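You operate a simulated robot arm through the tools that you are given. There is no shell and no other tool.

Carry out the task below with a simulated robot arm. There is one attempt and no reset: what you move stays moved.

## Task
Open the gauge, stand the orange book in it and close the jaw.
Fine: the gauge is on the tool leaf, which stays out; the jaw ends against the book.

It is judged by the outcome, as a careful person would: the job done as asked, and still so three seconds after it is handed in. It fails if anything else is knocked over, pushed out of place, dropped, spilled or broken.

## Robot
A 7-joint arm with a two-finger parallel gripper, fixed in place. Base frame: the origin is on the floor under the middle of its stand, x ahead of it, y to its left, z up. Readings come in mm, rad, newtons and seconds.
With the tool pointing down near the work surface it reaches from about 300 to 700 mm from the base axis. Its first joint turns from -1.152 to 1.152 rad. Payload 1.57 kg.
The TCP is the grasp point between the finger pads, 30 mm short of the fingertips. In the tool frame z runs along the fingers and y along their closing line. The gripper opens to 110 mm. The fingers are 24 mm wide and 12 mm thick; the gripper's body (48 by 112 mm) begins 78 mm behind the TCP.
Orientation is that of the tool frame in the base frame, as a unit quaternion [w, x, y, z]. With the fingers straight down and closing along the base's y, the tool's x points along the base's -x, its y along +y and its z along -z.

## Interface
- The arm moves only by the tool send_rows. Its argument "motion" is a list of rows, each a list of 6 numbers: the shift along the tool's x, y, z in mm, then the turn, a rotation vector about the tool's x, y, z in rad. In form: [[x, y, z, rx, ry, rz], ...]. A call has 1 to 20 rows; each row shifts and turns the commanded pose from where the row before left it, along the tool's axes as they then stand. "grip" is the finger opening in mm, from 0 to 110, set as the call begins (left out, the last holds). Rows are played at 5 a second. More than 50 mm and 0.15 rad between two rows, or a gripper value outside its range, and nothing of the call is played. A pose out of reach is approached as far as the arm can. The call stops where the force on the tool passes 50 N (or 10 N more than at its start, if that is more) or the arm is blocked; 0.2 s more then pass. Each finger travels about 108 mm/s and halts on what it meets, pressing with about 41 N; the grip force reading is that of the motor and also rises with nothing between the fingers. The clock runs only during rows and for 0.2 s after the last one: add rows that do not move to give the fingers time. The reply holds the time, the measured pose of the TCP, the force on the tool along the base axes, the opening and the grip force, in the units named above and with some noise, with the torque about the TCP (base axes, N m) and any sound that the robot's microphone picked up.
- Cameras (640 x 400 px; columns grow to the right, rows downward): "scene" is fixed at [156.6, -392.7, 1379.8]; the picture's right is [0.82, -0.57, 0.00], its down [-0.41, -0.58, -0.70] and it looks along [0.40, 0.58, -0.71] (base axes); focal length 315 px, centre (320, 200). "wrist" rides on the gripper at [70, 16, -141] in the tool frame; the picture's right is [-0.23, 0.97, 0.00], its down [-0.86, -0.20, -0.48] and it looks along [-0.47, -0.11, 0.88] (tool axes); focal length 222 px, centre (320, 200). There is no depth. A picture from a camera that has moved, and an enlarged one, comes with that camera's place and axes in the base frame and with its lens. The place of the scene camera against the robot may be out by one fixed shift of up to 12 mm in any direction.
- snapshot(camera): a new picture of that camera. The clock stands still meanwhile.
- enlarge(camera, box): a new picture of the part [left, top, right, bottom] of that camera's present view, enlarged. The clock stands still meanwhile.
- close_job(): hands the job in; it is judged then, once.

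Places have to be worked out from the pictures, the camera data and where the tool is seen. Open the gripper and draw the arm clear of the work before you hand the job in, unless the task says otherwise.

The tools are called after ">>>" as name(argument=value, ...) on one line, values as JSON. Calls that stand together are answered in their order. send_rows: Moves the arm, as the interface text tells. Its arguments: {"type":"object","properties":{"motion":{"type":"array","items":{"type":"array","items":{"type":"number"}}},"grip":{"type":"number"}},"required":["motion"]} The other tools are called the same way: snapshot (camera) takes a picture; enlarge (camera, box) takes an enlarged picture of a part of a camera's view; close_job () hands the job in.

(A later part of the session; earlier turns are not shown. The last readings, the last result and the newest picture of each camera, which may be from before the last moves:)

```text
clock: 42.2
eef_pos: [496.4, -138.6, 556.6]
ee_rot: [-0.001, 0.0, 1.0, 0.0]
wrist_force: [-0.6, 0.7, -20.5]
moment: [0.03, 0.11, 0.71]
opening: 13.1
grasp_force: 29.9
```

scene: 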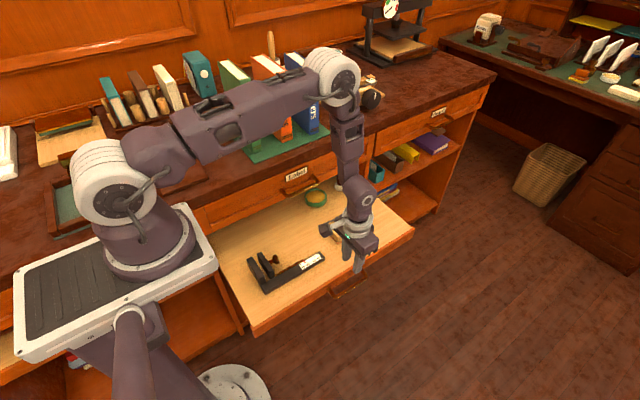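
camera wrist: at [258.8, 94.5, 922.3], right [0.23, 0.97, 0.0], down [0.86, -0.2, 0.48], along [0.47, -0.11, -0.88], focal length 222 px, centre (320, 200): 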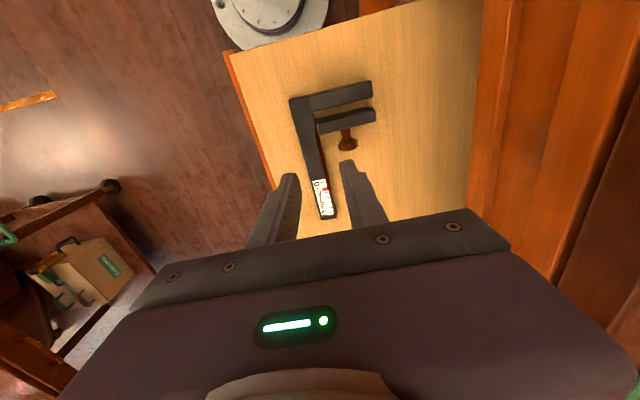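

It moved the full 70 mm with no stop; the leaf is now out about 317 mm, which leaves ample room. I'll open the fingers, rise, and look at the gauge again.

>>> send_rows(motion=[[0, 0, 0, 0, 0, 0], [0, 0, 0, 0, 0, 0], [0, 0, -20, 0, 0, 0], [0, 0, -45, 0, 0, 0], [0, 0, -45, 0, 0, 0], [0, 0, -45, 0, 0, 0], [0, 0, -45, 0, 0, 0], [0, 0, 0, 0, 0, 0]], grip=40)

>>> send_rows(motion=[[23, 28, 0, 0, 0, 0], [23, 28, 0, 0, 0, 0], [23, 28, 0, 0, 0, 0], [23, 28, 0, 0, 0, 0], [23, 28, 0, 0, 0, 0], [23, 28, 0, 0, 0, 0], [0, 0, 0, 0, 0, 0]], grip=50)

>>> enlarge(camera="wrist", box=[220, 20, 440, 180])

>>> snapshot(camera="scene")

```text
clock: 44.0
eef_pos: [497.3, -137.8, 756.4]
ee_rot: [0.0, 0.0, 1.0, 0.0]
wrist_force: [-0.3, 0.2, 0.9]
moment: [0.0, 0.0, -0.01]
opening: 40.1
grasp_force: 0.1
```

```text
clock: 45.6
eef_pos: [359.0, 30.1, 758.6]
ee_rot: [0.0, 0.0, 1.0, 0.0]
wrist_force: [0.7, 0.2, 0.3]
moment: [0.01, 0.03, -0.01]
opening: 50.0
grasp_force: 0.1
```

```text
2.50 times, centred on (330, 100) of wrist
camera zoom: at [287.9, 46.3, 899.6], right [0.23, 0.97, 0.0], down [0.86, -0.2, 0.48], along [0.47, -0.11, -0.88], focal length 555 px, centre (295, 450)
```

zoom: 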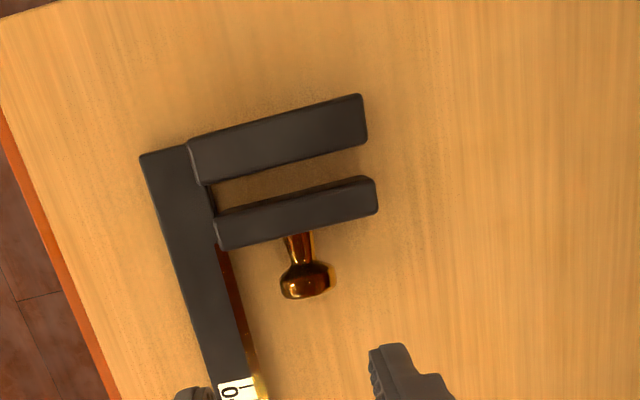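

```text
taken
```

scene: 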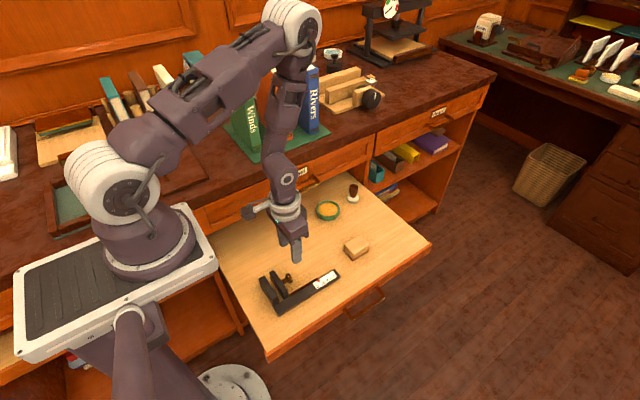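

The gauge has moved with the leaf; from this view the fixed jaw is x≈276–295, the sliding jaw x≈306–323, both y≈3–78, and the knob head is near (352, 39, 595). I'll centre over the knob with 40 mm opening and descend around it.

>>> send_rows(motion=[[7, 9, 20, 0, 0, 0], [0, 0, 40, 0, 0, 0], [0, 0, 40, 0, 0, 0], [0, 0, 0, 0, 0, 0]], grip=42)

>>> snapshot(camera="wrist")

>>> enlarge(camera="scene", box=[230, 200, 370, 320])

```text
clock: 46.6
eef_pos: [353.1, 39.2, 656.5]
ee_rot: [0.0, 0.0, 1.0, 0.0]
wrist_force: [0.4, -0.4, 0.0]
moment: [0.02, 0.02, 0.0]
opening: 42.1
grasp_force: 0.1
```

```text
taken
camera wrist: at [281.7, 54.9, 798.1], right [0.23, 0.97, 0.0], down [0.86, -0.2, 0.48], along [0.47, -0.11, -0.88], focal length 222 px, centre (320, 200)
```

wrist: 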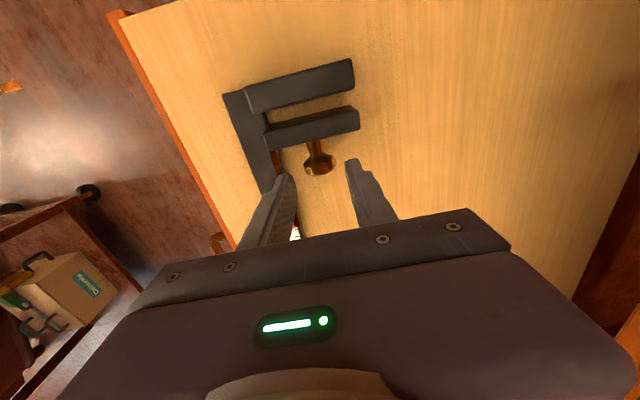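

```text
3.33 times, centred on (300, 260) of scene
camera zoom: at [156.6, -392.7, 1379.8], right [0.82, -0.57, 0.0], down [-0.41, -0.58, -0.7], along [0.4, 0.58, -0.71], focal length 1050 px, centre (387, 0)
```

zoom: 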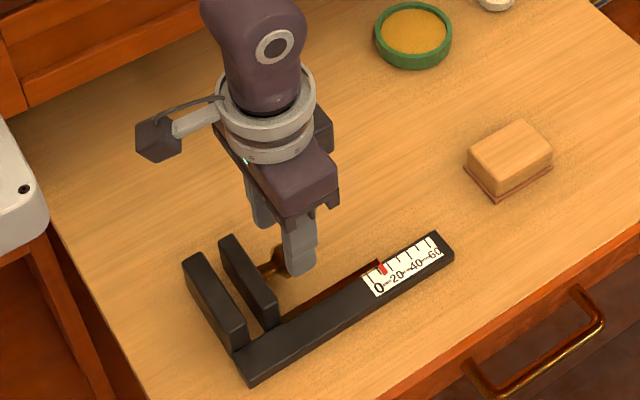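

The knob lies centred between the open fingers (about (351, 38)). I'll lower 40 mm so the tips stay ~8 mm above the leaf, then close on it.

>>> send_rows(motion=[[1, -1, 20, 0, 0, 0], [0, 0, 20, 0, 0, 0], [0, 0, 0, 0, 0, 0]], grip=42)

>>> send_rows(motion=[[0, 0, 0, 0, 0, 0], [0, 0, 0, 0, 0, 0], [0, 0, 0, 0, 0, 0]], grip=10)

>>> enlarge(camera="scene", box=[230, 200, 370, 320])

```text
clock: 47.4
eef_pos: [352.2, 37.3, 617.4]
ee_rot: [0.001, 0.0, 1.0, 0.0]
wrist_force: [0.3, 0.0, -0.1]
moment: [0.02, 0.03, -0.02]
opening: 42.1
grasp_force: 0.0
```

```text
clock: 48.2
eef_pos: [351.8, 38.4, 618.1]
ee_rot: [0.0, 0.0, 1.0, 0.0]
wrist_force: [0.5, -0.1, -13.9]
moment: [-0.02, -0.16, 0.03]
opening: 28.9
grasp_force: 38.8
```

```text
3.33 times, centred on (300, 260) of scene
camera zoom: at [156.8, -392.6, 1379.8], right [0.82, -0.57, 0.0], down [-0.41, -0.58, -0.7], along [0.4, 0.58, -0.71], focal length 1050 px, centre (387, 0)
```

zoom: 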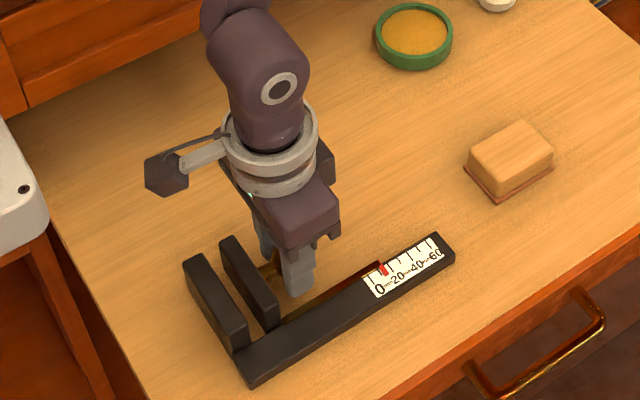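

Gripped the knob (28.9 mm). I'll draw the jaw open slowly in +x, 16 mm first, to check that only the jaw slides.

>>> send_rows(motion=[[-4, 0, 0, 0, 0, 0], [-4, 0, 0, 0, 0, 0], [-4, 0, 0, 0, 0, 0], [-4, 0, 0, 0, 0, 0], [0, 0, 0, 0, 0, 0]], grip=10)

>>> enlarge(camera="scene", box=[230, 200, 370, 320])

```text
clock: 49.4
eef_pos: [367.4, 38.3, 616.3]
ee_rot: [-0.001, 0.0, 1.0, 0.0]
wrist_force: [-0.7, 0.4, -23.4]
moment: [0.03, 0.12, 0.02]
opening: 29.3
grasp_force: 38.9
```

```text
3.33 times, centred on (300, 260) of scene
camera zoom: at [156.9, -392.6, 1379.8], right [0.82, -0.57, 0.0], down [-0.41, -0.58, -0.7], along [0.4, 0.58, -0.71], focal length 1050 px, centre (387, 0)
```

zoom: 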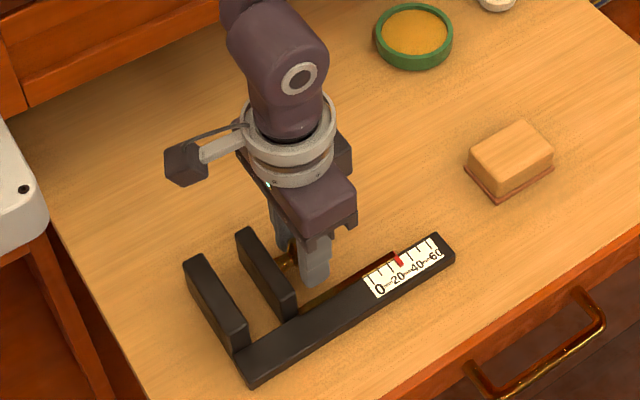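

The jaw slides freely and the gauge stays put (pointer about 25 mm). I'll ease down 1 mm to relieve load and open it a further 32 mm to about 57 mm.

>>> send_rows(motion=[[0, 0, 1.2, 0, 0, 0], [-5, 0, 0, 0, 0, 0], [-5, 0, 0, 0, 0, 0], [-5, 0, 0, 0, 0, 0], [-5, 0, 0, 0, 0, 0], [-5, 0, 0, 0, 0, 0], [-5, 0, 0, 0, 0, 0], [-2, 0, 0, 0, 0, 0], [0, 0, 0, 0, 0, 0]], grip=10)

>>> enlarge(camera="scene", box=[230, 200, 370, 320])

```text
clock: 51.4
eef_pos: [398.6, 37.6, 615.5]
ee_rot: [0.0, 0.0, 1.0, 0.0]
wrist_force: [-2.3, -0.7, 24.3]
moment: [-0.03, -0.12, -0.06]
opening: 29.6
grasp_force: 38.9
```

```text
3.33 times, centred on (300, 260) of scene
camera zoom: at [156.3, -392.7, 1379.9], right [0.82, -0.57, 0.0], down [-0.4, -0.58, -0.7], along [0.4, 0.58, -0.71], focal length 1050 px, centre (387, 0)
```

zoom: 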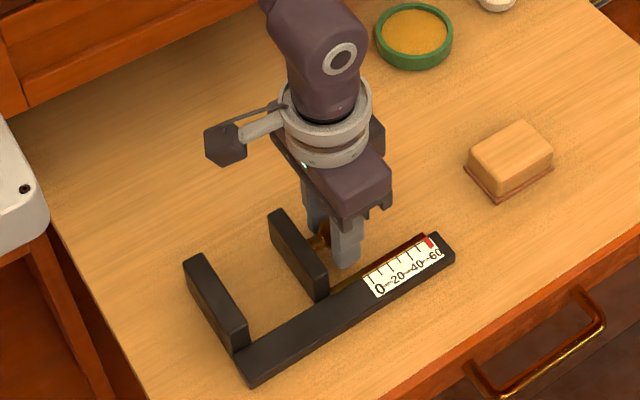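

The gauge is open to about 57 mm and its base has not moved. I'll release the knob and rise well above the books.

>>> send_rows(motion=[[0, 0, 0, 0, 0, 0], [0, 0, 0, 0, 0, 0], [0, 0, -15, 0, 0, 0], [0, 0, -30, 0, 0, 0], [0, 0, -45, 0, 0, 0], [0, 0, -45, 0, 0, 0], [0, 0, -45, 0, 0, 0], [0, 0, -45, 0, 0, 0], [0, 0, -45, 0, 0, 0], [0, 0, -45, 0, 0, 0], [0, 0, -45, 0, 0, 0], [0, 0, -45, 0, 0, 0], [0, 0, -45, 0, 0, 0], [0, 0, -45, 0, 0, 0], [0, 0, -45, 0, 0, 0], [0, 0, 0, 0, 0, 0]], grip=46)

>>> send_rows(motion=[[-18, 37, 0, 0, 0, 0], [-18, 37, 0, 0, 0, 0], [-18, 37, 0, 0, 0, 0], [-18, 37, 0, 0, 0, 0], [-18, 37, 0, 0, 0, 0], [-18, 37, 0, 0, 0, 0], [-18, 37, 0, 0, 0, 0], [-15, 43, 0, 0, 0, 0], [0, 0, 0, 0, 0, 0]], grip=72)

>>> snapshot(camera="wrist")

>>> snapshot(camera="scene")

```text
clock: 54.8
eef_pos: [399.4, 36.8, 1154.0]
ee_rot: [0.0, 0.0, 1.0, 0.001]
wrist_force: [0.6, 0.2, -0.5]
moment: [-0.03, 0.02, 0.01]
opening: 45.9
grasp_force: 0.0
```

```text
clock: 56.8
eef_pos: [511.9, 332.5, 1148.8]
ee_rot: [-0.001, 0.001, 1.0, -0.002]
wrist_force: [-0.2, -0.5, 0.7]
moment: [0.02, 0.03, 0.03]
opening: 72.1
grasp_force: 0.1
out of reach, approached as far as the arm can: row 8
```

```text
taken
camera wrist: at [441.0, 349.0, 1290.5], right [0.23, 0.97, 0.0], down [0.86, -0.2, 0.48], along [0.46, -0.11, -0.88], focal length 222 px, centre (320, 200)
```

wrist: 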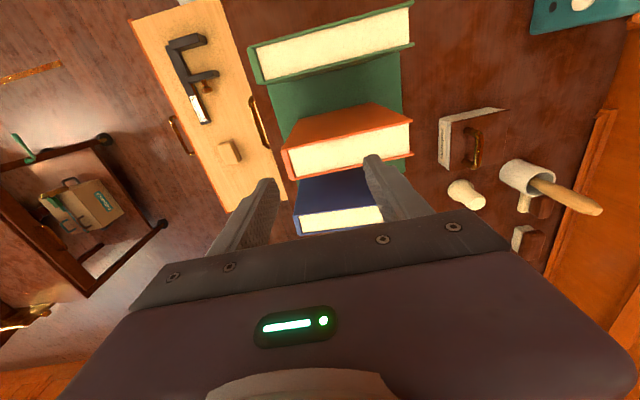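

```text
taken
```

scene: 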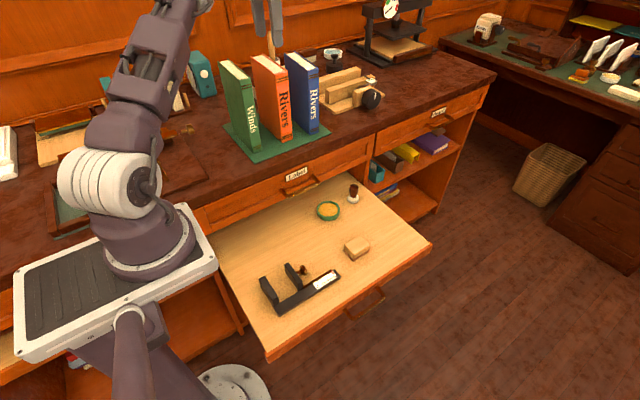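

I'm above the books. The scene view confirms the gauge is open and everything else on the leaf is in place. I'll zoom in for measuring the orange book and its neighbours.

>>> enlarge(camera="wrist", box=[230, 0, 430, 240])

>>> enlarge(camera="scene", box=[215, 45, 335, 165])

```text
1.67 times, centred on (330, 120) of wrist
camera zoom: at [441.0, 349.0, 1290.5], right [0.23, 0.97, 0.0], down [0.86, -0.2, 0.48], along [0.46, -0.11, -0.88], focal length 370 px, centre (303, 333)
```

zoom: 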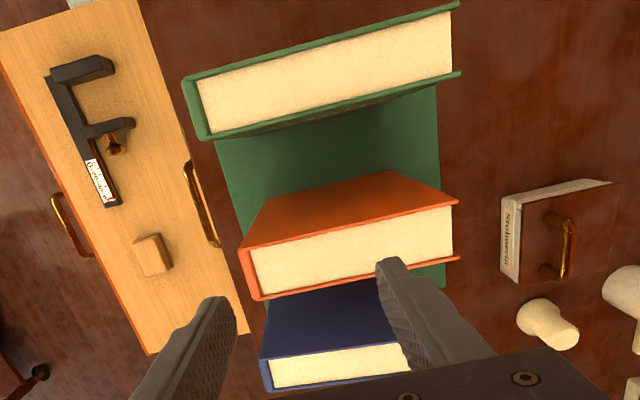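

```text
3.33 times, centred on (275, 105) of scene
camera zoom: at [156.6, -392.7, 1379.8], right [0.82, -0.57, 0.0], down [-0.41, -0.58, -0.7], along [0.4, 0.58, -0.71], focal length 1050 px, centre (470, 517)
```

zoom: 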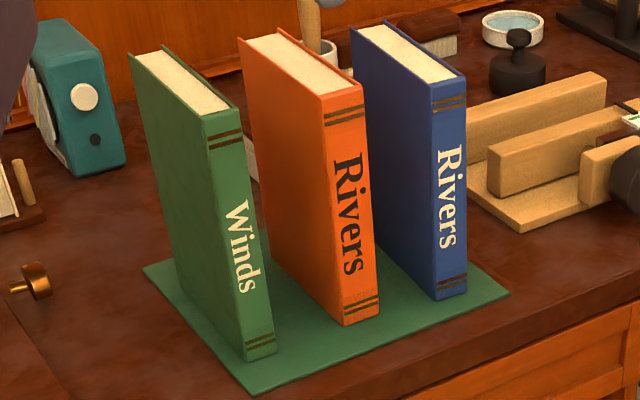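

Measured: the orange book spans x≈498–535, y≈291–431, z≈853–1052, with gaps of about 65 mm (green) and 49 mm (blue). I'll turn the tool 90° so the fingers close along x, then line up above it.

>>> send_rows(motion=[[0, 0, 0, 0, 0, -0.15], [0, 0, 0, 0, 0, -0.15], [0, 0, 0, 0, 0, -0.15], [0, 0, 0, 0, 0, -0.15], [0, 0, 0, 0, 0, -0.15], [0, 0, 0, 0, 0, -0.15], [0, 0, 0, 0, 0, -0.15], [0, 0, 0, 0, 0, -0.15], [0, 0, 0, 0, 0, -0.15], [0, 0, 0, 0, 0, -0.15], [0, 0, 0, 0, 0, -0.0708], [0, 0, 0, 0, 0, 0]], grip=62)

```text
clock: 59.4
eef_pos: [512.3, 332.4, 1149.2]
ee_rot: [0.0, -0.707, 0.707, 0.0]
wrist_force: [0.4, 0.5, 0.6]
moment: [0.01, -0.01, 0.0]
opening: 62.1
grasp_force: 0.1
```

Now I'll move over the book's middle at a height where the fingertips are still just above its top, and check the alignment with pictures.

>>> send_rows(motion=[[-12, -2, 25, 0, 0, 0], [-11.6, -2.2, 25, 0, 0, 0], [0, 0, 0, 0, 0, 0]], grip=62)

>>> snapshot(camera="wrist")

>>> enlarge(camera="scene", box=[205, 0, 345, 165])

```text
clock: 60.2
eef_pos: [516.8, 356.8, 1098.2]
ee_rot: [0.0, 0.707, -0.707, -0.001]
wrist_force: [-0.9, -0.4, 0.4]
moment: [0.0, -0.01, -0.02]
opening: 62.0
grasp_force: 0.1
```

```text
taken
camera wrist: at [499.3, 286.9, 1241.1], right [-0.97, 0.23, 0.0], down [0.2, 0.86, 0.48], along [0.11, 0.47, -0.88], focal length 222 px, centre (320, 200)
```

wrist: 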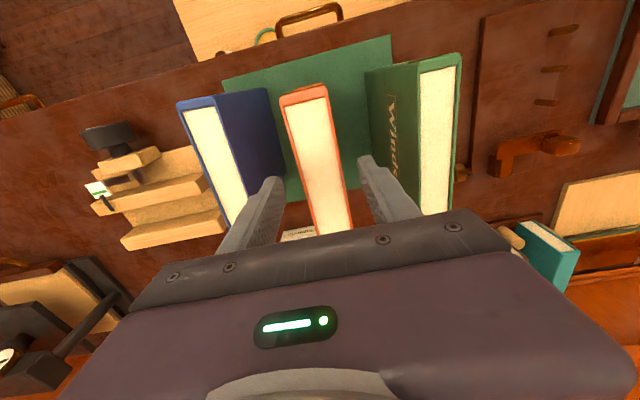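

```text
2.42 times, centred on (275, 82) of scene
camera zoom: at [156.6, -392.7, 1379.8], right [0.82, -0.57, 0.0], down [-0.41, -0.58, -0.7], along [0.4, 0.58, -0.71], focal length 764 px, centre (429, 485)
```

zoom: 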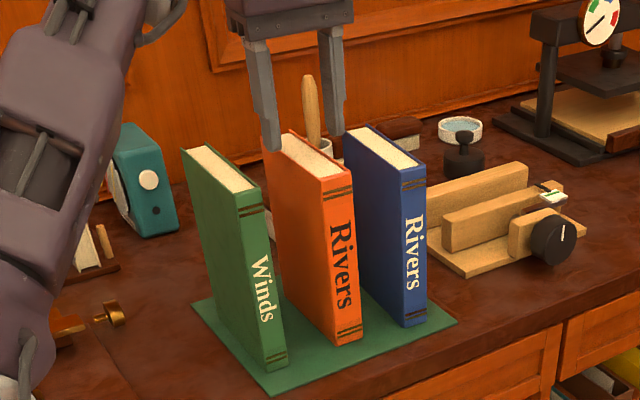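

The book top reads x≈497–534, so the fingers (centre x≈517) straddle it with good clearance on both sides. I'll descend 78 mm.

>>> send_rows(motion=[[0, 1, 26, 0, 0, 0], [0, 0, 26, 0, 0, 0], [0, 0, 26, 0, 0, 0], [0, 0, 0, 0, 0, 0]], grip=62)

>>> send_rows(motion=[[0, 0, 0, 0, 0, 0], [0, 0, 0, 0, 0, 0], [0, 0, 0, 0, 0, 0], [0, 0, 0, 0, 0, 0]], grip=20)

>>> enlarge(camera="scene", box=[205, 0, 345, 165])

```text
clock: 61.2
eef_pos: [515.8, 359.0, 1022.4]
ee_rot: [0.0, 0.707, -0.707, 0.0]
wrist_force: [-0.6, -0.6, 0.0]
moment: [-0.01, -0.01, -0.01]
opening: 62.2
grasp_force: 0.0
```

```text
clock: 62.2
eef_pos: [515.3, 357.5, 1021.1]
ee_rot: [0.0, 0.707, -0.707, 0.001]
wrist_force: [1.9, -0.3, -0.2]
moment: [0.25, -0.37, -0.19]
opening: 37.6
grasp_force: 41.0
```

```text
2.42 times, centred on (275, 82) of scene
camera zoom: at [156.7, -392.6, 1379.8], right [0.82, -0.57, 0.0], down [-0.41, -0.58, -0.7], along [0.4, 0.58, -0.71], focal length 764 px, centre (429, 485)
```

zoom: 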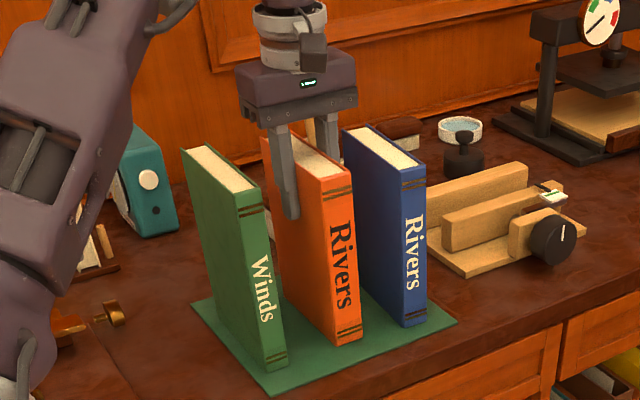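

The book is gripped (37.6 mm thick, 41 N). I'll lift it gently 32 mm and check that it comes up straight.

>>> send_rows(motion=[[0, 0, -4, 0, 0, 0], [0, 0, -8, 0, 0, 0], [0, 0, -10, 0, 0, 0], [0, 0, -10, 0, 0, 0], [0, 0, 0, 0, 0, 0]], grip=20)

>>> enlarge(camera="scene", box=[205, 0, 345, 165])

>>> snapshot(camera="wrist")

```text
clock: 63.4
eef_pos: [515.3, 356.7, 1053.5]
ee_rot: [0.001, 0.707, -0.707, 0.0]
wrist_force: [0.4, 0.3, -6.9]
moment: [-0.02, -0.01, 0.01]
opening: 37.9
grasp_force: 40.6
```

```text
2.42 times, centred on (275, 82) of scene
camera zoom: at [156.7, -392.6, 1379.8], right [0.82, -0.57, 0.0], down [-0.41, -0.58, -0.7], along [0.4, 0.58, -0.71], focal length 764 px, centre (429, 485)
```

zoom: 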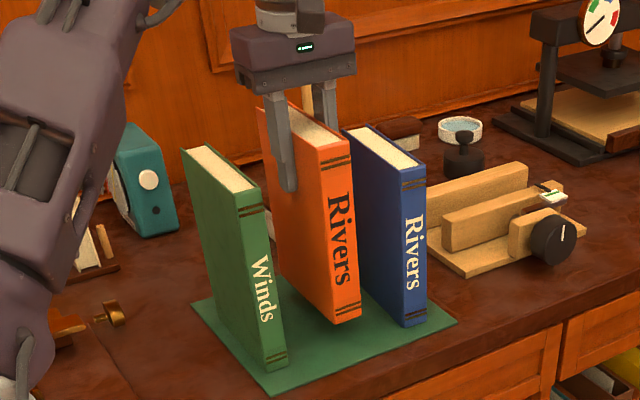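

```text
taken
camera wrist: at [498.5, 286.3, 1195.7], right [-0.97, 0.23, 0.0], down [0.2, 0.86, 0.48], along [0.11, 0.47, -0.88], focal length 222 px, centre (320, 200)
```

wrist: 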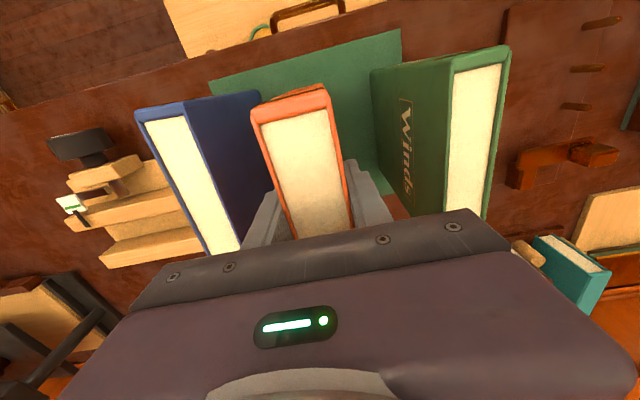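

The book hangs straight (about 7 N). I'll draw it straight out towards −y between its neighbours, 235 mm, until it is in front of the desk edge.

>>> send_rows(motion=[[10, 0, 0, 0, 0, 0], [20, 0, 0, 0, 0, 0], [25, 0, 0, 0, 0, 0], [25, 0, 0, 0, 0, 0], [25, 0, 0, 0, 0, 0], [25, 0, 0, 0, 0, 0], [25, 0, 0, 0, 0, 0], [25, 0, 0, 0, 0, 0], [25, 0, 0, 0, 0, 0], [20, 0, 0, 0, 0, 0], [10, 0, 0, 0, 0, 0], [0, 0, 0, 0, 0, 0]], grip=20)

>>> snapshot(camera="scene")

```text
clock: 66.0
eef_pos: [516.5, 120.9, 1053.4]
ee_rot: [0.0, -0.707, 0.708, 0.0]
wrist_force: [0.3, 0.5, -6.3]
moment: [-0.06, 0.0, 0.0]
opening: 37.8
grasp_force: 41.1
```

```text
taken
```

scene: 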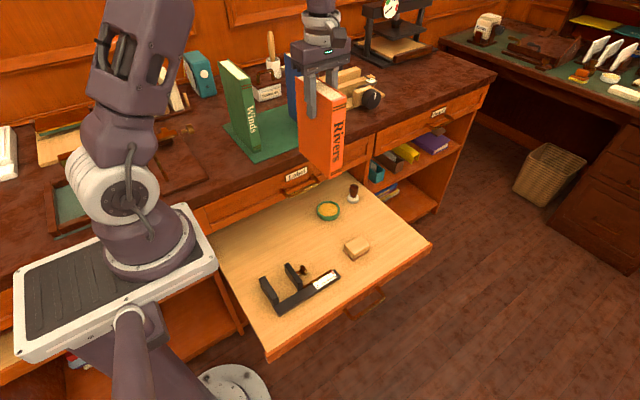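

The book is clear of the desk. Now I'll carry it at this height to above the gap between the jaws (target x≈319, y≈77).

>>> send_rows(motion=[[4, 18, 0, 0, 0, 0], [7, 30, 0, 0, 0, 0], [7, 32, 0, 0, 0, 0], [7, 32, 0, 0, 0, 0], [7, 32, 0, 0, 0, 0], [7, 30, 0, 0, 0, 0], [5, 23.5, 0, 0, 0, 0], [0, 0, 0, 0, 0, 0]], grip=20)

>>> snapshot(camera="wrist")

>>> snapshot(camera="scene")

```text
clock: 67.8
eef_pos: [318.5, 78.6, 1053.7]
ee_rot: [0.0, 0.707, -0.707, 0.0]
wrist_force: [0.0, -0.3, -6.7]
moment: [-0.03, -0.04, 0.01]
opening: 37.8
grasp_force: 40.9
```

```text
taken
camera wrist: at [301.2, 7.6, 1195.9], right [-0.97, 0.23, 0.0], down [0.2, 0.85, 0.48], along [0.11, 0.47, -0.88], focal length 222 px, centre (320, 200)
```

wrist: 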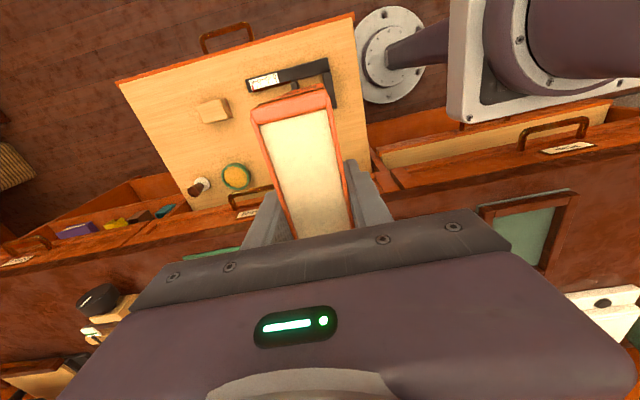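

```text
taken
```

scene: 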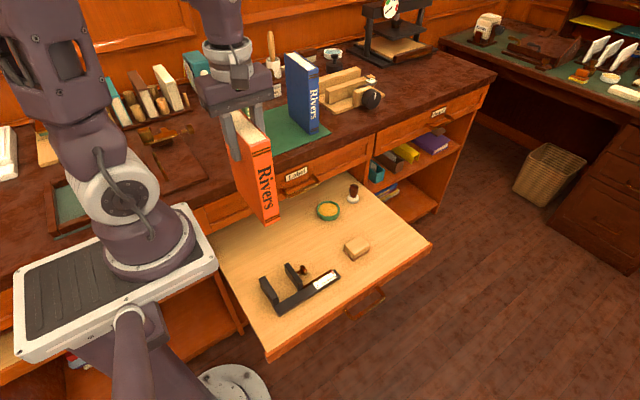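

The book is above the gauge gap. I'll lower it to just above the jaw tops and check alignment from both cameras.

>>> send_rows(motion=[[0, 0, 20, 0, 0, 0], [0, 0, 35, 0, 0, 0], [0, 0, 35, 0, 0, 0], [0, 0, 35, 0, 0, 0], [0, 0, 35, 0, 0, 0], [0, 0, 35, 0, 0, 0], [0, 0, 30, 0, 0, 0], [0, 0, 20, 0, 0, 0], [0, 0, 0, 0, 0, 0]], grip=20)

>>> snapshot(camera="wrist")

>>> enlarge(camera="scene", box=[200, 170, 380, 330])

```text
clock: 69.8
eef_pos: [318.1, 77.3, 807.6]
ee_rot: [0.0, 0.707, -0.707, 0.001]
wrist_force: [0.0, 0.4, -7.2]
moment: [-0.02, -0.01, -0.01]
opening: 37.8
grasp_force: 41.4
```

```text
taken
camera wrist: at [300.3, 8.0, 950.2], right [-0.97, 0.23, 0.0], down [0.2, 0.86, 0.48], along [0.11, 0.47, -0.88], focal length 222 px, centre (320, 200)
```

wrist: 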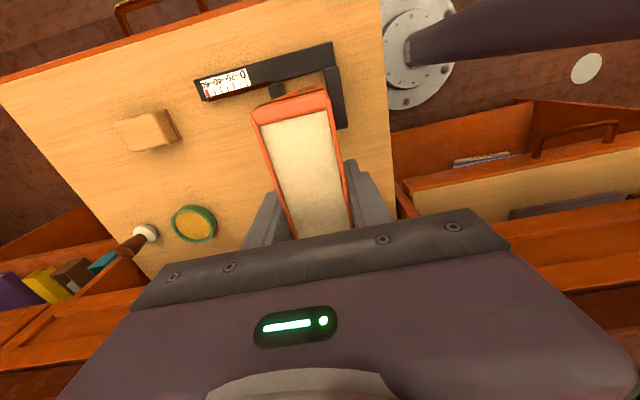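

```text
2.50 times, centred on (290, 250) of scene
camera zoom: at [156.7, -392.7, 1379.8], right [0.82, -0.57, 0.0], down [-0.41, -0.58, -0.7], along [0.4, 0.58, -0.71], focal length 787 px, centre (395, 75)
```

zoom: 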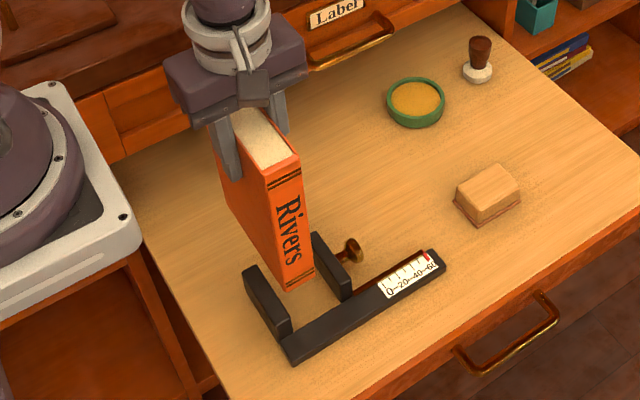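

The alignment looks right: the spine sits between the two jaws, just behind the beam. I'll zoom in to verify clearances before lowering between the jaws.

>>> enlarge(camera="wrist", box=[180, 20, 380, 160])

>>> enlarge(camera="scene", box=[250, 240, 320, 320])

```text
2.86 times, centred on (280, 90) of wrist
camera zoom: at [300.3, 8.0, 950.2], right [-0.97, 0.23, 0.0], down [0.2, 0.86, 0.48], along [0.11, 0.47, -0.88], focal length 635 px, centre (434, 514)
```

zoom: 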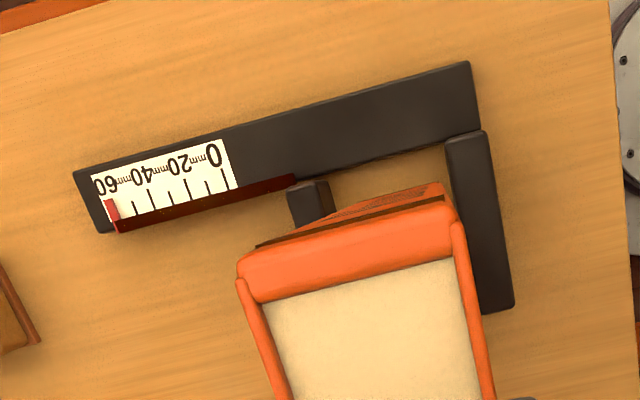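

```text
5.00 times, centred on (285, 280) of scene
camera zoom: at [156.7, -392.7, 1379.8], right [0.82, -0.57, 0.0], down [-0.41, -0.58, -0.7], along [0.4, 0.58, -0.71], focal length 1575 px, centre (495, -200)
```

zoom: 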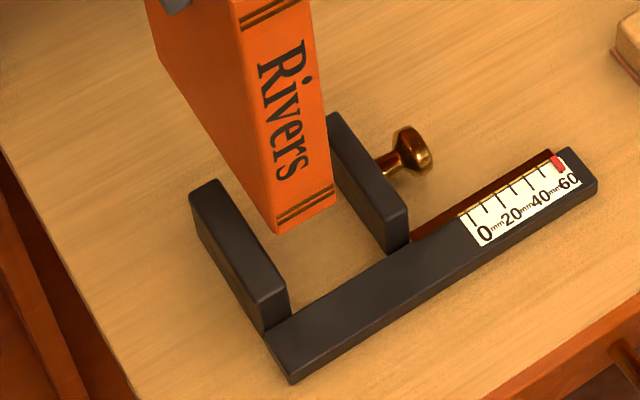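

Clearances check out: left cover ≈7 mm from the fixed jaw, right cover ≈13 mm from the sliding jaw, spine ≈12 mm behind the beam. I'll lower 52 mm into the gap, stopping about 10 mm above the leaf.

>>> send_rows(motion=[[0, 0, 15, 0, 0, 0], [0, 0, 15, 0, 0, 0], [0, 0, 12, 0, 0, 0], [0, 0, 10, 0, 0, 0], [0, 0, 0, 0, 0, 0]], grip=20)

>>> enlarge(camera="scene", box=[250, 240, 320, 320])

```text
clock: 71.0
eef_pos: [319.2, 76.9, 757.5]
ee_rot: [0.0, -0.707, 0.707, 0.001]
wrist_force: [-0.1, 1.0, -6.6]
moment: [-0.01, 0.01, -0.02]
opening: 37.7
grasp_force: 40.8
```

```text
5.00 times, centred on (285, 280) of scene
camera zoom: at [156.7, -392.7, 1379.8], right [0.82, -0.57, 0.0], down [-0.41, -0.58, -0.7], along [0.4, 0.58, -0.71], focal length 1575 px, centre (495, -200)
```

zoom: 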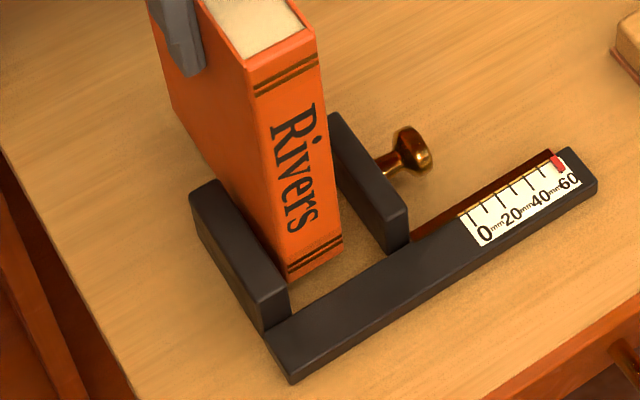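

The book is entering the gap cleanly. I'll lower in small steps and watch for contact with the leaf.

>>> send_rows(motion=[[0, 0, 3, 0, 0, 0], [0, 0, 3, 0, 0, 0], [0, 0, 2, 0, 0, 0], [0, 0, 0, 0, 0, 0]], grip=20)

```text
clock: 72.0
eef_pos: [317.1, 77.8, 750.0]
ee_rot: [0.001, -0.706, 0.708, 0.0]
wrist_force: [-0.7, 0.1, -7.7]
moment: [-0.03, 0.01, 0.02]
opening: 37.9
grasp_force: 41.3
```

No contact yet (still about −7 N, the book's weight). I'll continue with 1.5 mm steps.

>>> send_rows(motion=[[0, 0, 1.5, 0, 0, 0], [0, 0, 1.5, 0, 0, 0], [0, 0, 0, 0, 0, 0]], grip=20)

>>> enlarge(camera="scene", box=[250, 240, 320, 320])

```text
clock: 72.8
eef_pos: [318.4, 78.3, 745.1]
ee_rot: [0.0, 0.707, -0.707, 0.0]
wrist_force: [0.2, -0.3, -6.1]
moment: [-0.04, 0.01, -0.01]
opening: 38.0
grasp_force: 41.4
```

```text
5.00 times, centred on (285, 280) of scene
camera zoom: at [156.7, -392.7, 1379.8], right [0.82, -0.57, 0.0], down [-0.41, -0.58, -0.7], along [0.4, 0.58, -0.71], focal length 1575 px, centre (495, -200)
```

zoom: 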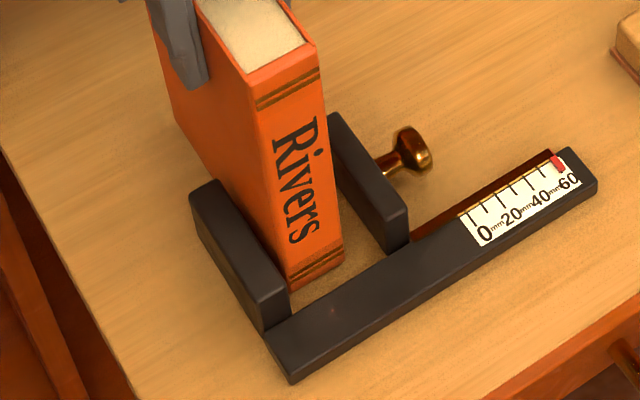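

Still only the weight; the bottom must be very near the leaf. I'll go on in 1 mm steps.

>>> send_rows(motion=[[0, 0, 1, 0, 0, 0], [0, 0, 1, 0, 0, 0], [0, 0, 0, 0, 0, 0]], grip=20)

```text
clock: 73.6
eef_pos: [318.5, 77.1, 743.8]
ee_rot: [0.0, 0.707, -0.707, 0.0]
wrist_force: [-0.8, 1.0, 5.0]
moment: [-0.64, -0.06, 0.0]
opening: 37.7
grasp_force: 40.3
```

Contact: the book's base is on the leaf. I'll lift it 1.5 mm and shift it towards the fixed jaw, so the jaw has little to push, in small steps.

>>> send_rows(motion=[[0, 0, -1.5, 0, 0, 0], [0, 2.5, 0, 0, 0, 0], [0, 2, 0, 0, 0, 0], [0, 0, 0, 0, 0, 0]], grip=20)

>>> enlarge(camera="scene", box=[250, 240, 320, 320])

>>> enlarge(camera="wrist", box=[180, 0, 380, 160])

```text
clock: 74.6
eef_pos: [313.9, 79.8, 743.9]
ee_rot: [0.0, -0.707, 0.707, 0.001]
wrist_force: [5.3, -0.4, -4.7]
moment: [-0.23, -0.51, 0.26]
opening: 38.1
grasp_force: 40.9
```

```text
5.00 times, centred on (285, 280) of scene
camera zoom: at [156.7, -392.7, 1379.8], right [0.82, -0.57, 0.0], down [-0.41, -0.58, -0.7], along [0.4, 0.58, -0.71], focal length 1575 px, centre (495, -200)
```

zoom: 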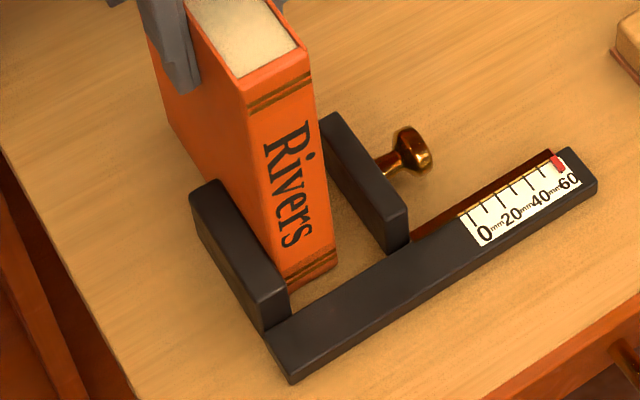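

```text
2.50 times, centred on (280, 80) of wrist
camera zoom: at [296.1, 8.1, 886.7], right [-0.97, 0.23, 0.0], down [0.2, 0.86, 0.48], along [0.11, 0.47, -0.88], focal length 555 px, centre (420, 500)
```

zoom: 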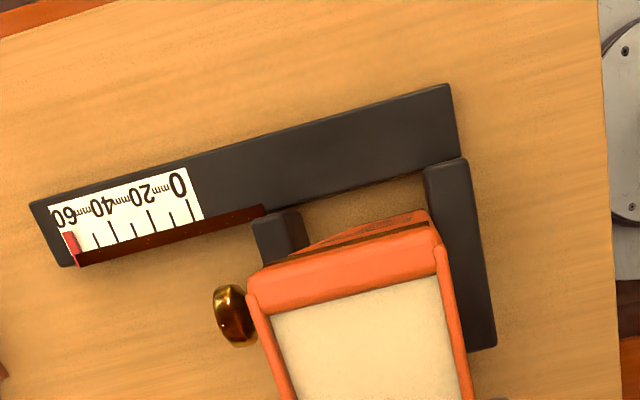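

The +5 N in x shows the book now touches the fixed jaw. I'll back off half a millimetre and set it down on the leaf.

>>> send_rows(motion=[[0, -0.6, 0, 0, 0, 0], [0, 0, 1, 0, 0, 0], [0, 0, 0.5, 0, 0, 0], [0, 0, 0, 0, 0, 0]], grip=20)

```text
clock: 75.6
eef_pos: [314.3, 78.1, 743.6]
ee_rot: [0.0, 0.707, -0.707, 0.0]
wrist_force: [1.7, 1.7, 3.2]
moment: [-0.4, -0.33, 0.09]
opening: 38.1
grasp_force: 41.2
```

It is set down (about 10 N on the leaf). I'll release by opening just a little and see that the book stays standing.

>>> send_rows(motion=[[0, 0, 0, 0, 0, 0], [0, 0, 0, 0, 0, 0], [0, 0, 0, 0, 0, 0]], grip=52)

>>> enlarge(camera="scene", box=[210, 190, 350, 320])

>>> snapshot(camera="wrist")

```text
clock: 76.4
eef_pos: [313.0, 77.6, 743.2]
ee_rot: [0.0, -0.707, 0.708, 0.0]
wrist_force: [-0.5, 0.4, -0.9]
moment: [0.02, -0.02, 0.0]
opening: 51.9
grasp_force: 0.1
```

```text
3.08 times, centred on (280, 255) of scene
camera zoom: at [156.6, -392.7, 1379.8], right [0.82, -0.57, 0.0], down [-0.41, -0.58, -0.7], along [0.4, 0.58, -0.71], focal length 969 px, centre (443, 31)
```

zoom: 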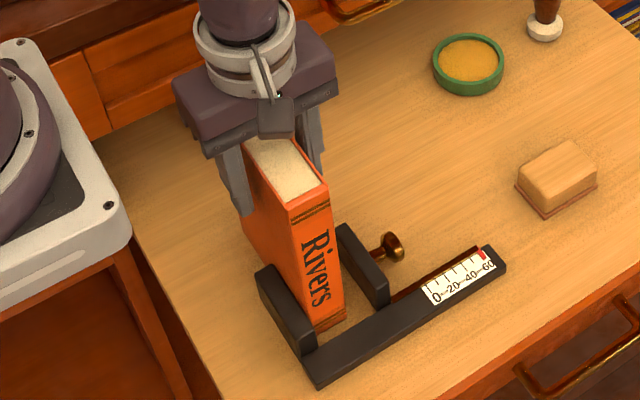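

```text
taken
camera wrist: at [296.4, 7.9, 885.5], right [-0.97, 0.23, 0.0], down [0.2, 0.86, 0.48], along [0.11, 0.47, -0.88], focal length 222 px, centre (320, 200)
```

wrist: 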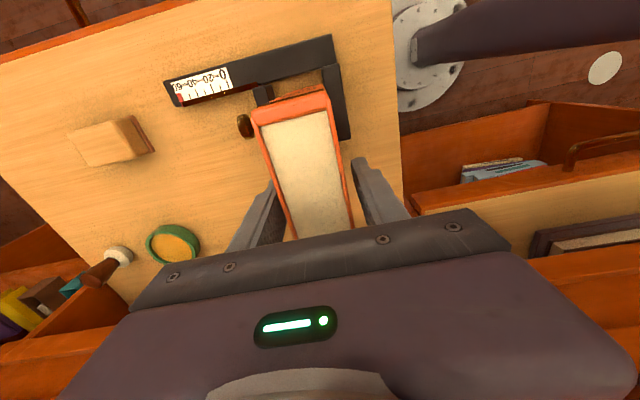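

The book stands on its own against the fixed jaw. I'll raise the open gripper straight up clear of it, then move over to the knob side.

>>> send_rows(motion=[[0, 0, -10, 0, 0, 0], [0, 0, -20, 0, 0, 0], [0, 0, -35, 0, 0, 0], [0, 0, -40, 0, 0, 0], [0, 0, -35, 0, 0, 0], [0, 0, 0, 0, 0, 0]], grip=54)

>>> snapshot(camera="scene")

```text
clock: 77.8
eef_pos: [314.5, 78.6, 883.8]
ee_rot: [0.0, -0.707, 0.708, 0.0]
wrist_force: [-0.2, -0.2, -0.3]
moment: [0.02, -0.01, -0.01]
opening: 54.3
grasp_force: 0.1
```

```text
taken
```

scene: 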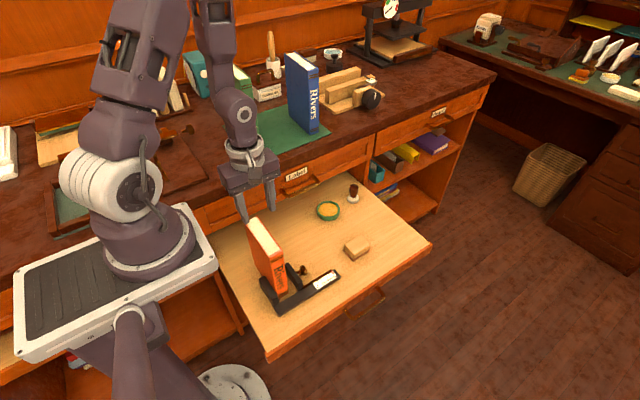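

Clear of the book, which stands in the gauge. Now I'll move to the +x side of the knob at this height, with the fingers set to 40 mm.

>>> send_rows(motion=[[10, -36.5, 0, 0, 0, 0], [10, -36.5, 0, 0, 0, 0], [10, -36.5, 0, 0, 0, 0], [10.5, -36.5, 0, 0, 0, 0], [0, 0, 40, 0, 0, 0], [0, 0, 40, 0, 0, 0], [0, 0, 0, 0, 0, 0]], grip=40)

>>> snapshot(camera="wrist")

>>> enlarge(camera="scene", box=[220, 190, 400, 320])

```text
clock: 79.4
eef_pos: [460.2, 36.9, 803.7]
ee_rot: [0.0, -0.706, 0.708, -0.001]
wrist_force: [0.0, 0.0, 0.3]
moment: [0.01, 0.01, -0.02]
opening: 40.0
grasp_force: 0.0
```

```text
taken
camera wrist: at [442.8, -32.7, 945.8], right [-0.97, 0.23, 0.0], down [0.2, 0.86, 0.48], along [0.11, 0.47, -0.88], focal length 222 px, centre (320, 200)
```

wrist: 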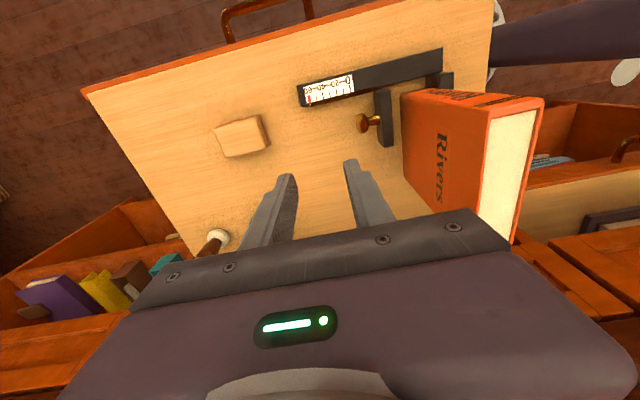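

```text
3.08 times, centred on (310, 255) of scene
camera zoom: at [156.6, -392.7, 1379.8], right [0.82, -0.57, 0.0], down [-0.41, -0.58, -0.7], along [0.4, 0.58, -0.71], focal length 969 px, centre (351, 31)
```

zoom: 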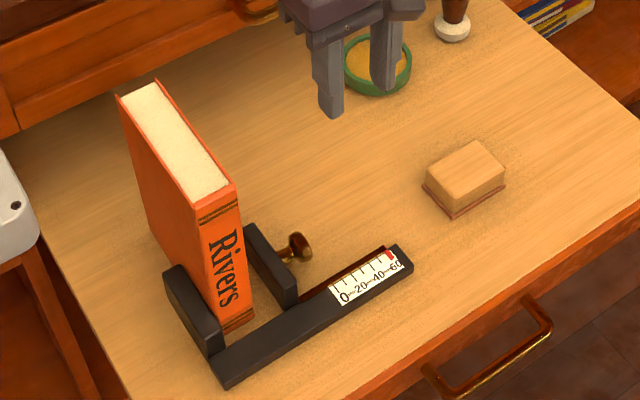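

The knob's end is at x≈403, y≈38; my nearest finger face will be at x≈428. I'll descend to knob height beside it.

>>> send_rows(motion=[[0, 0, 40, 0, 0, 0], [0, 0, 40, 0, 0, 0], [0, 0, 40, 0, 0, 0], [0, 0, 36, 0, 0, 0], [0, 0, 26, 0, 0, 0], [0, 0, 0, 0, 0, 0]], grip=40)

>>> enlarge(camera="scene", box=[220, 190, 400, 320])

>>> snapshot(camera="wrist")

```text
clock: 80.8
eef_pos: [461.7, 37.6, 620.2]
ee_rot: [0.0, -0.707, 0.707, -0.001]
wrist_force: [0.4, -0.1, 0.0]
moment: [-0.03, 0.0, -0.03]
opening: 40.0
grasp_force: 0.0
```

```text
3.08 times, centred on (310, 255) of scene
camera zoom: at [156.6, -392.7, 1379.8], right [0.82, -0.57, 0.0], down [-0.41, -0.58, -0.7], along [0.4, 0.58, -0.71], focal length 969 px, centre (351, 31)
```

zoom: 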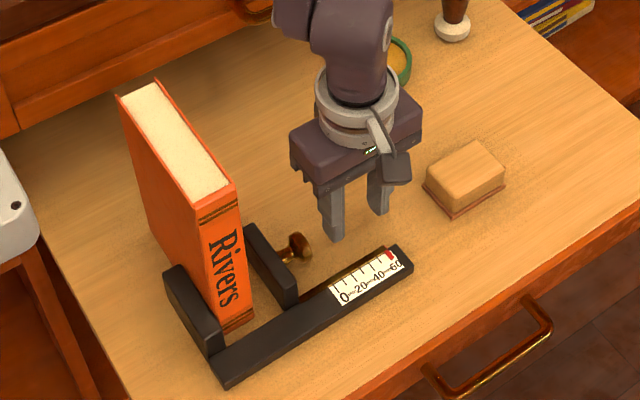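

```text
taken
camera wrist: at [442.8, -32.4, 762.5], right [-0.97, 0.23, 0.0], down [0.2, 0.86, 0.48], along [0.11, 0.47, -0.88], focal length 222 px, centre (320, 200)
```

wrist: 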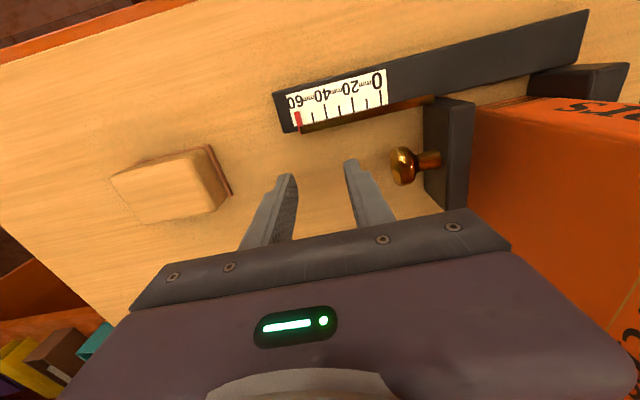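

The near finger is in line with the knob. I'll lower 4 mm and move −x up to touch the knob, then start pushing the jaw slowly.

>>> send_rows(motion=[[0, 0, 4, 0, 0, 0], [0, 8, 0, 0, 0, 0], [0, 8, 0, 0, 0, 0], [0, 4, 0, 0, 0, 0], [0, 3, 0, 0, 0, 0], [0, 3, 0, 0, 0, 0], [0, 3, 0, 0, 0, 0], [0, 0, 0, 0, 0, 0]], grip=40)

>>> enlarge(camera="scene", box=[240, 220, 360, 320])

```text
clock: 82.6
eef_pos: [430.3, 38.3, 616.2]
ee_rot: [0.001, -0.707, 0.707, 0.001]
wrist_force: [0.6, 0.3, 0.0]
moment: [0.01, 0.02, 0.01]
opening: 39.8
grasp_force: 0.2
```

```text
4.00 times, centred on (300, 270) of scene
camera zoom: at [156.6, -392.7, 1379.8], right [0.82, -0.57, 0.0], down [-0.41, -0.58, -0.7], along [0.4, 0.58, -0.71], focal length 1260 px, centre (400, -80)
```

zoom: 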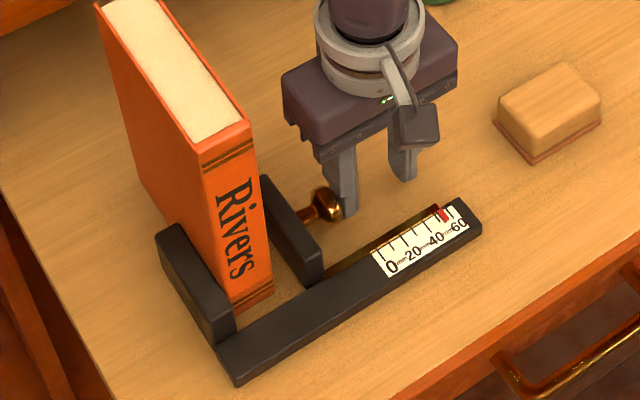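

The jaw is moving (pointer about 48). I'll continue in 2 mm steps towards the book.

>>> send_rows(motion=[[0, 2, 0, 0, 0, 0], [0, 2, 0, 0, 0, 0], [0, 2, 0, 0, 0, 0], [0, 1, 0, 0, 0, 0], [0, 0, 0, 0, 0, 0]], grip=40)

>>> enlarge(camera="scene", box=[240, 220, 360, 320])

```text
clock: 83.8
eef_pos: [424.7, 37.1, 617.3]
ee_rot: [0.0, 0.707, -0.707, 0.0]
wrist_force: [1.1, 1.0, -0.3]
moment: [-0.04, -0.01, 0.02]
opening: 39.6
grasp_force: 0.0
```

```text
4.00 times, centred on (300, 270) of scene
camera zoom: at [156.6, -392.7, 1379.8], right [0.82, -0.57, 0.0], down [-0.41, -0.58, -0.7], along [0.4, 0.58, -0.71], focal length 1260 px, centre (400, -80)
```

zoom: 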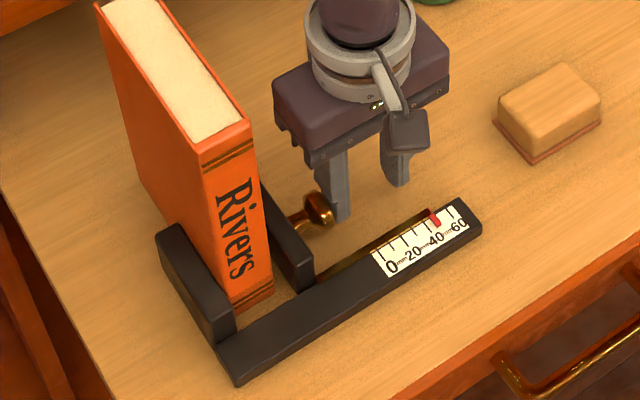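

Pointer about 42, nearly on the book. I'll go on in 1 mm steps and watch the force.

>>> send_rows(motion=[[0, 1, 0, 0, 0, 0], [0, 1, 0, 0, 0, 0], [0, 1, 0, 0, 0, 0], [0, 0, 0, 0, 0, 0]], grip=40)

>>> enlarge(camera="scene", box=[240, 220, 360, 320])

```text
clock: 84.8
eef_pos: [421.5, 36.8, 617.9]
ee_rot: [0.0, 0.707, -0.707, 0.0]
wrist_force: [0.5, -0.1, -0.6]
moment: [0.03, -0.03, 0.0]
opening: 39.8
grasp_force: 0.2
```

```text
4.00 times, centred on (300, 270) of scene
camera zoom: at [156.6, -392.7, 1379.8], right [0.82, -0.57, 0.0], down [-0.41, -0.58, -0.7], along [0.4, 0.58, -0.71], focal length 1260 px, centre (400, -80)
```

zoom: 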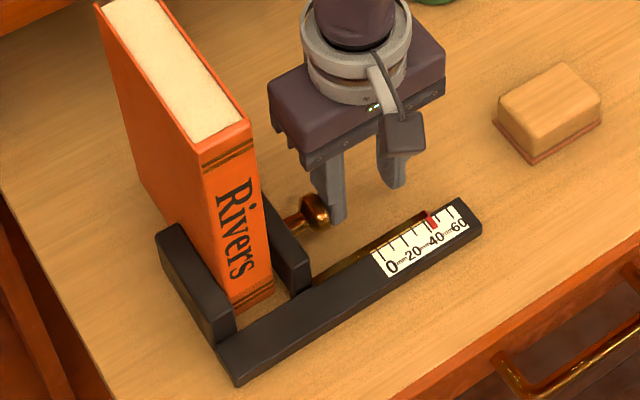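

Still no contact force; pointer about 40. I'll continue with 1 mm steps.

>>> send_rows(motion=[[0, 1, 0, 0, 0, 0], [0, 1, 0, 0, 0, 0], [0, 0, 0, 0, 0, 0]], grip=40)

>>> enlarge(camera="scene", box=[240, 220, 360, 320])

```text
clock: 85.6
eef_pos: [418.6, 37.5, 617.3]
ee_rot: [0.0, 0.707, -0.707, 0.001]
wrist_force: [0.7, 0.2, 0.1]
moment: [0.03, -0.02, -0.03]
opening: 39.7
grasp_force: 0.1
```

```text
4.00 times, centred on (300, 270) of scene
camera zoom: at [156.6, -392.7, 1379.8], right [0.82, -0.57, 0.0], down [-0.41, -0.58, -0.7], along [0.4, 0.58, -0.71], focal length 1260 px, centre (400, -80)
```

zoom: 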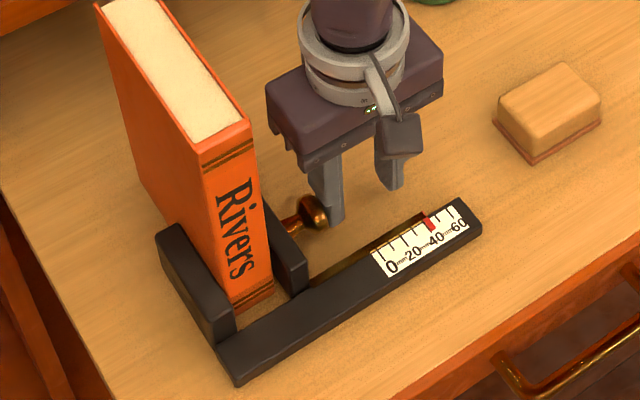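

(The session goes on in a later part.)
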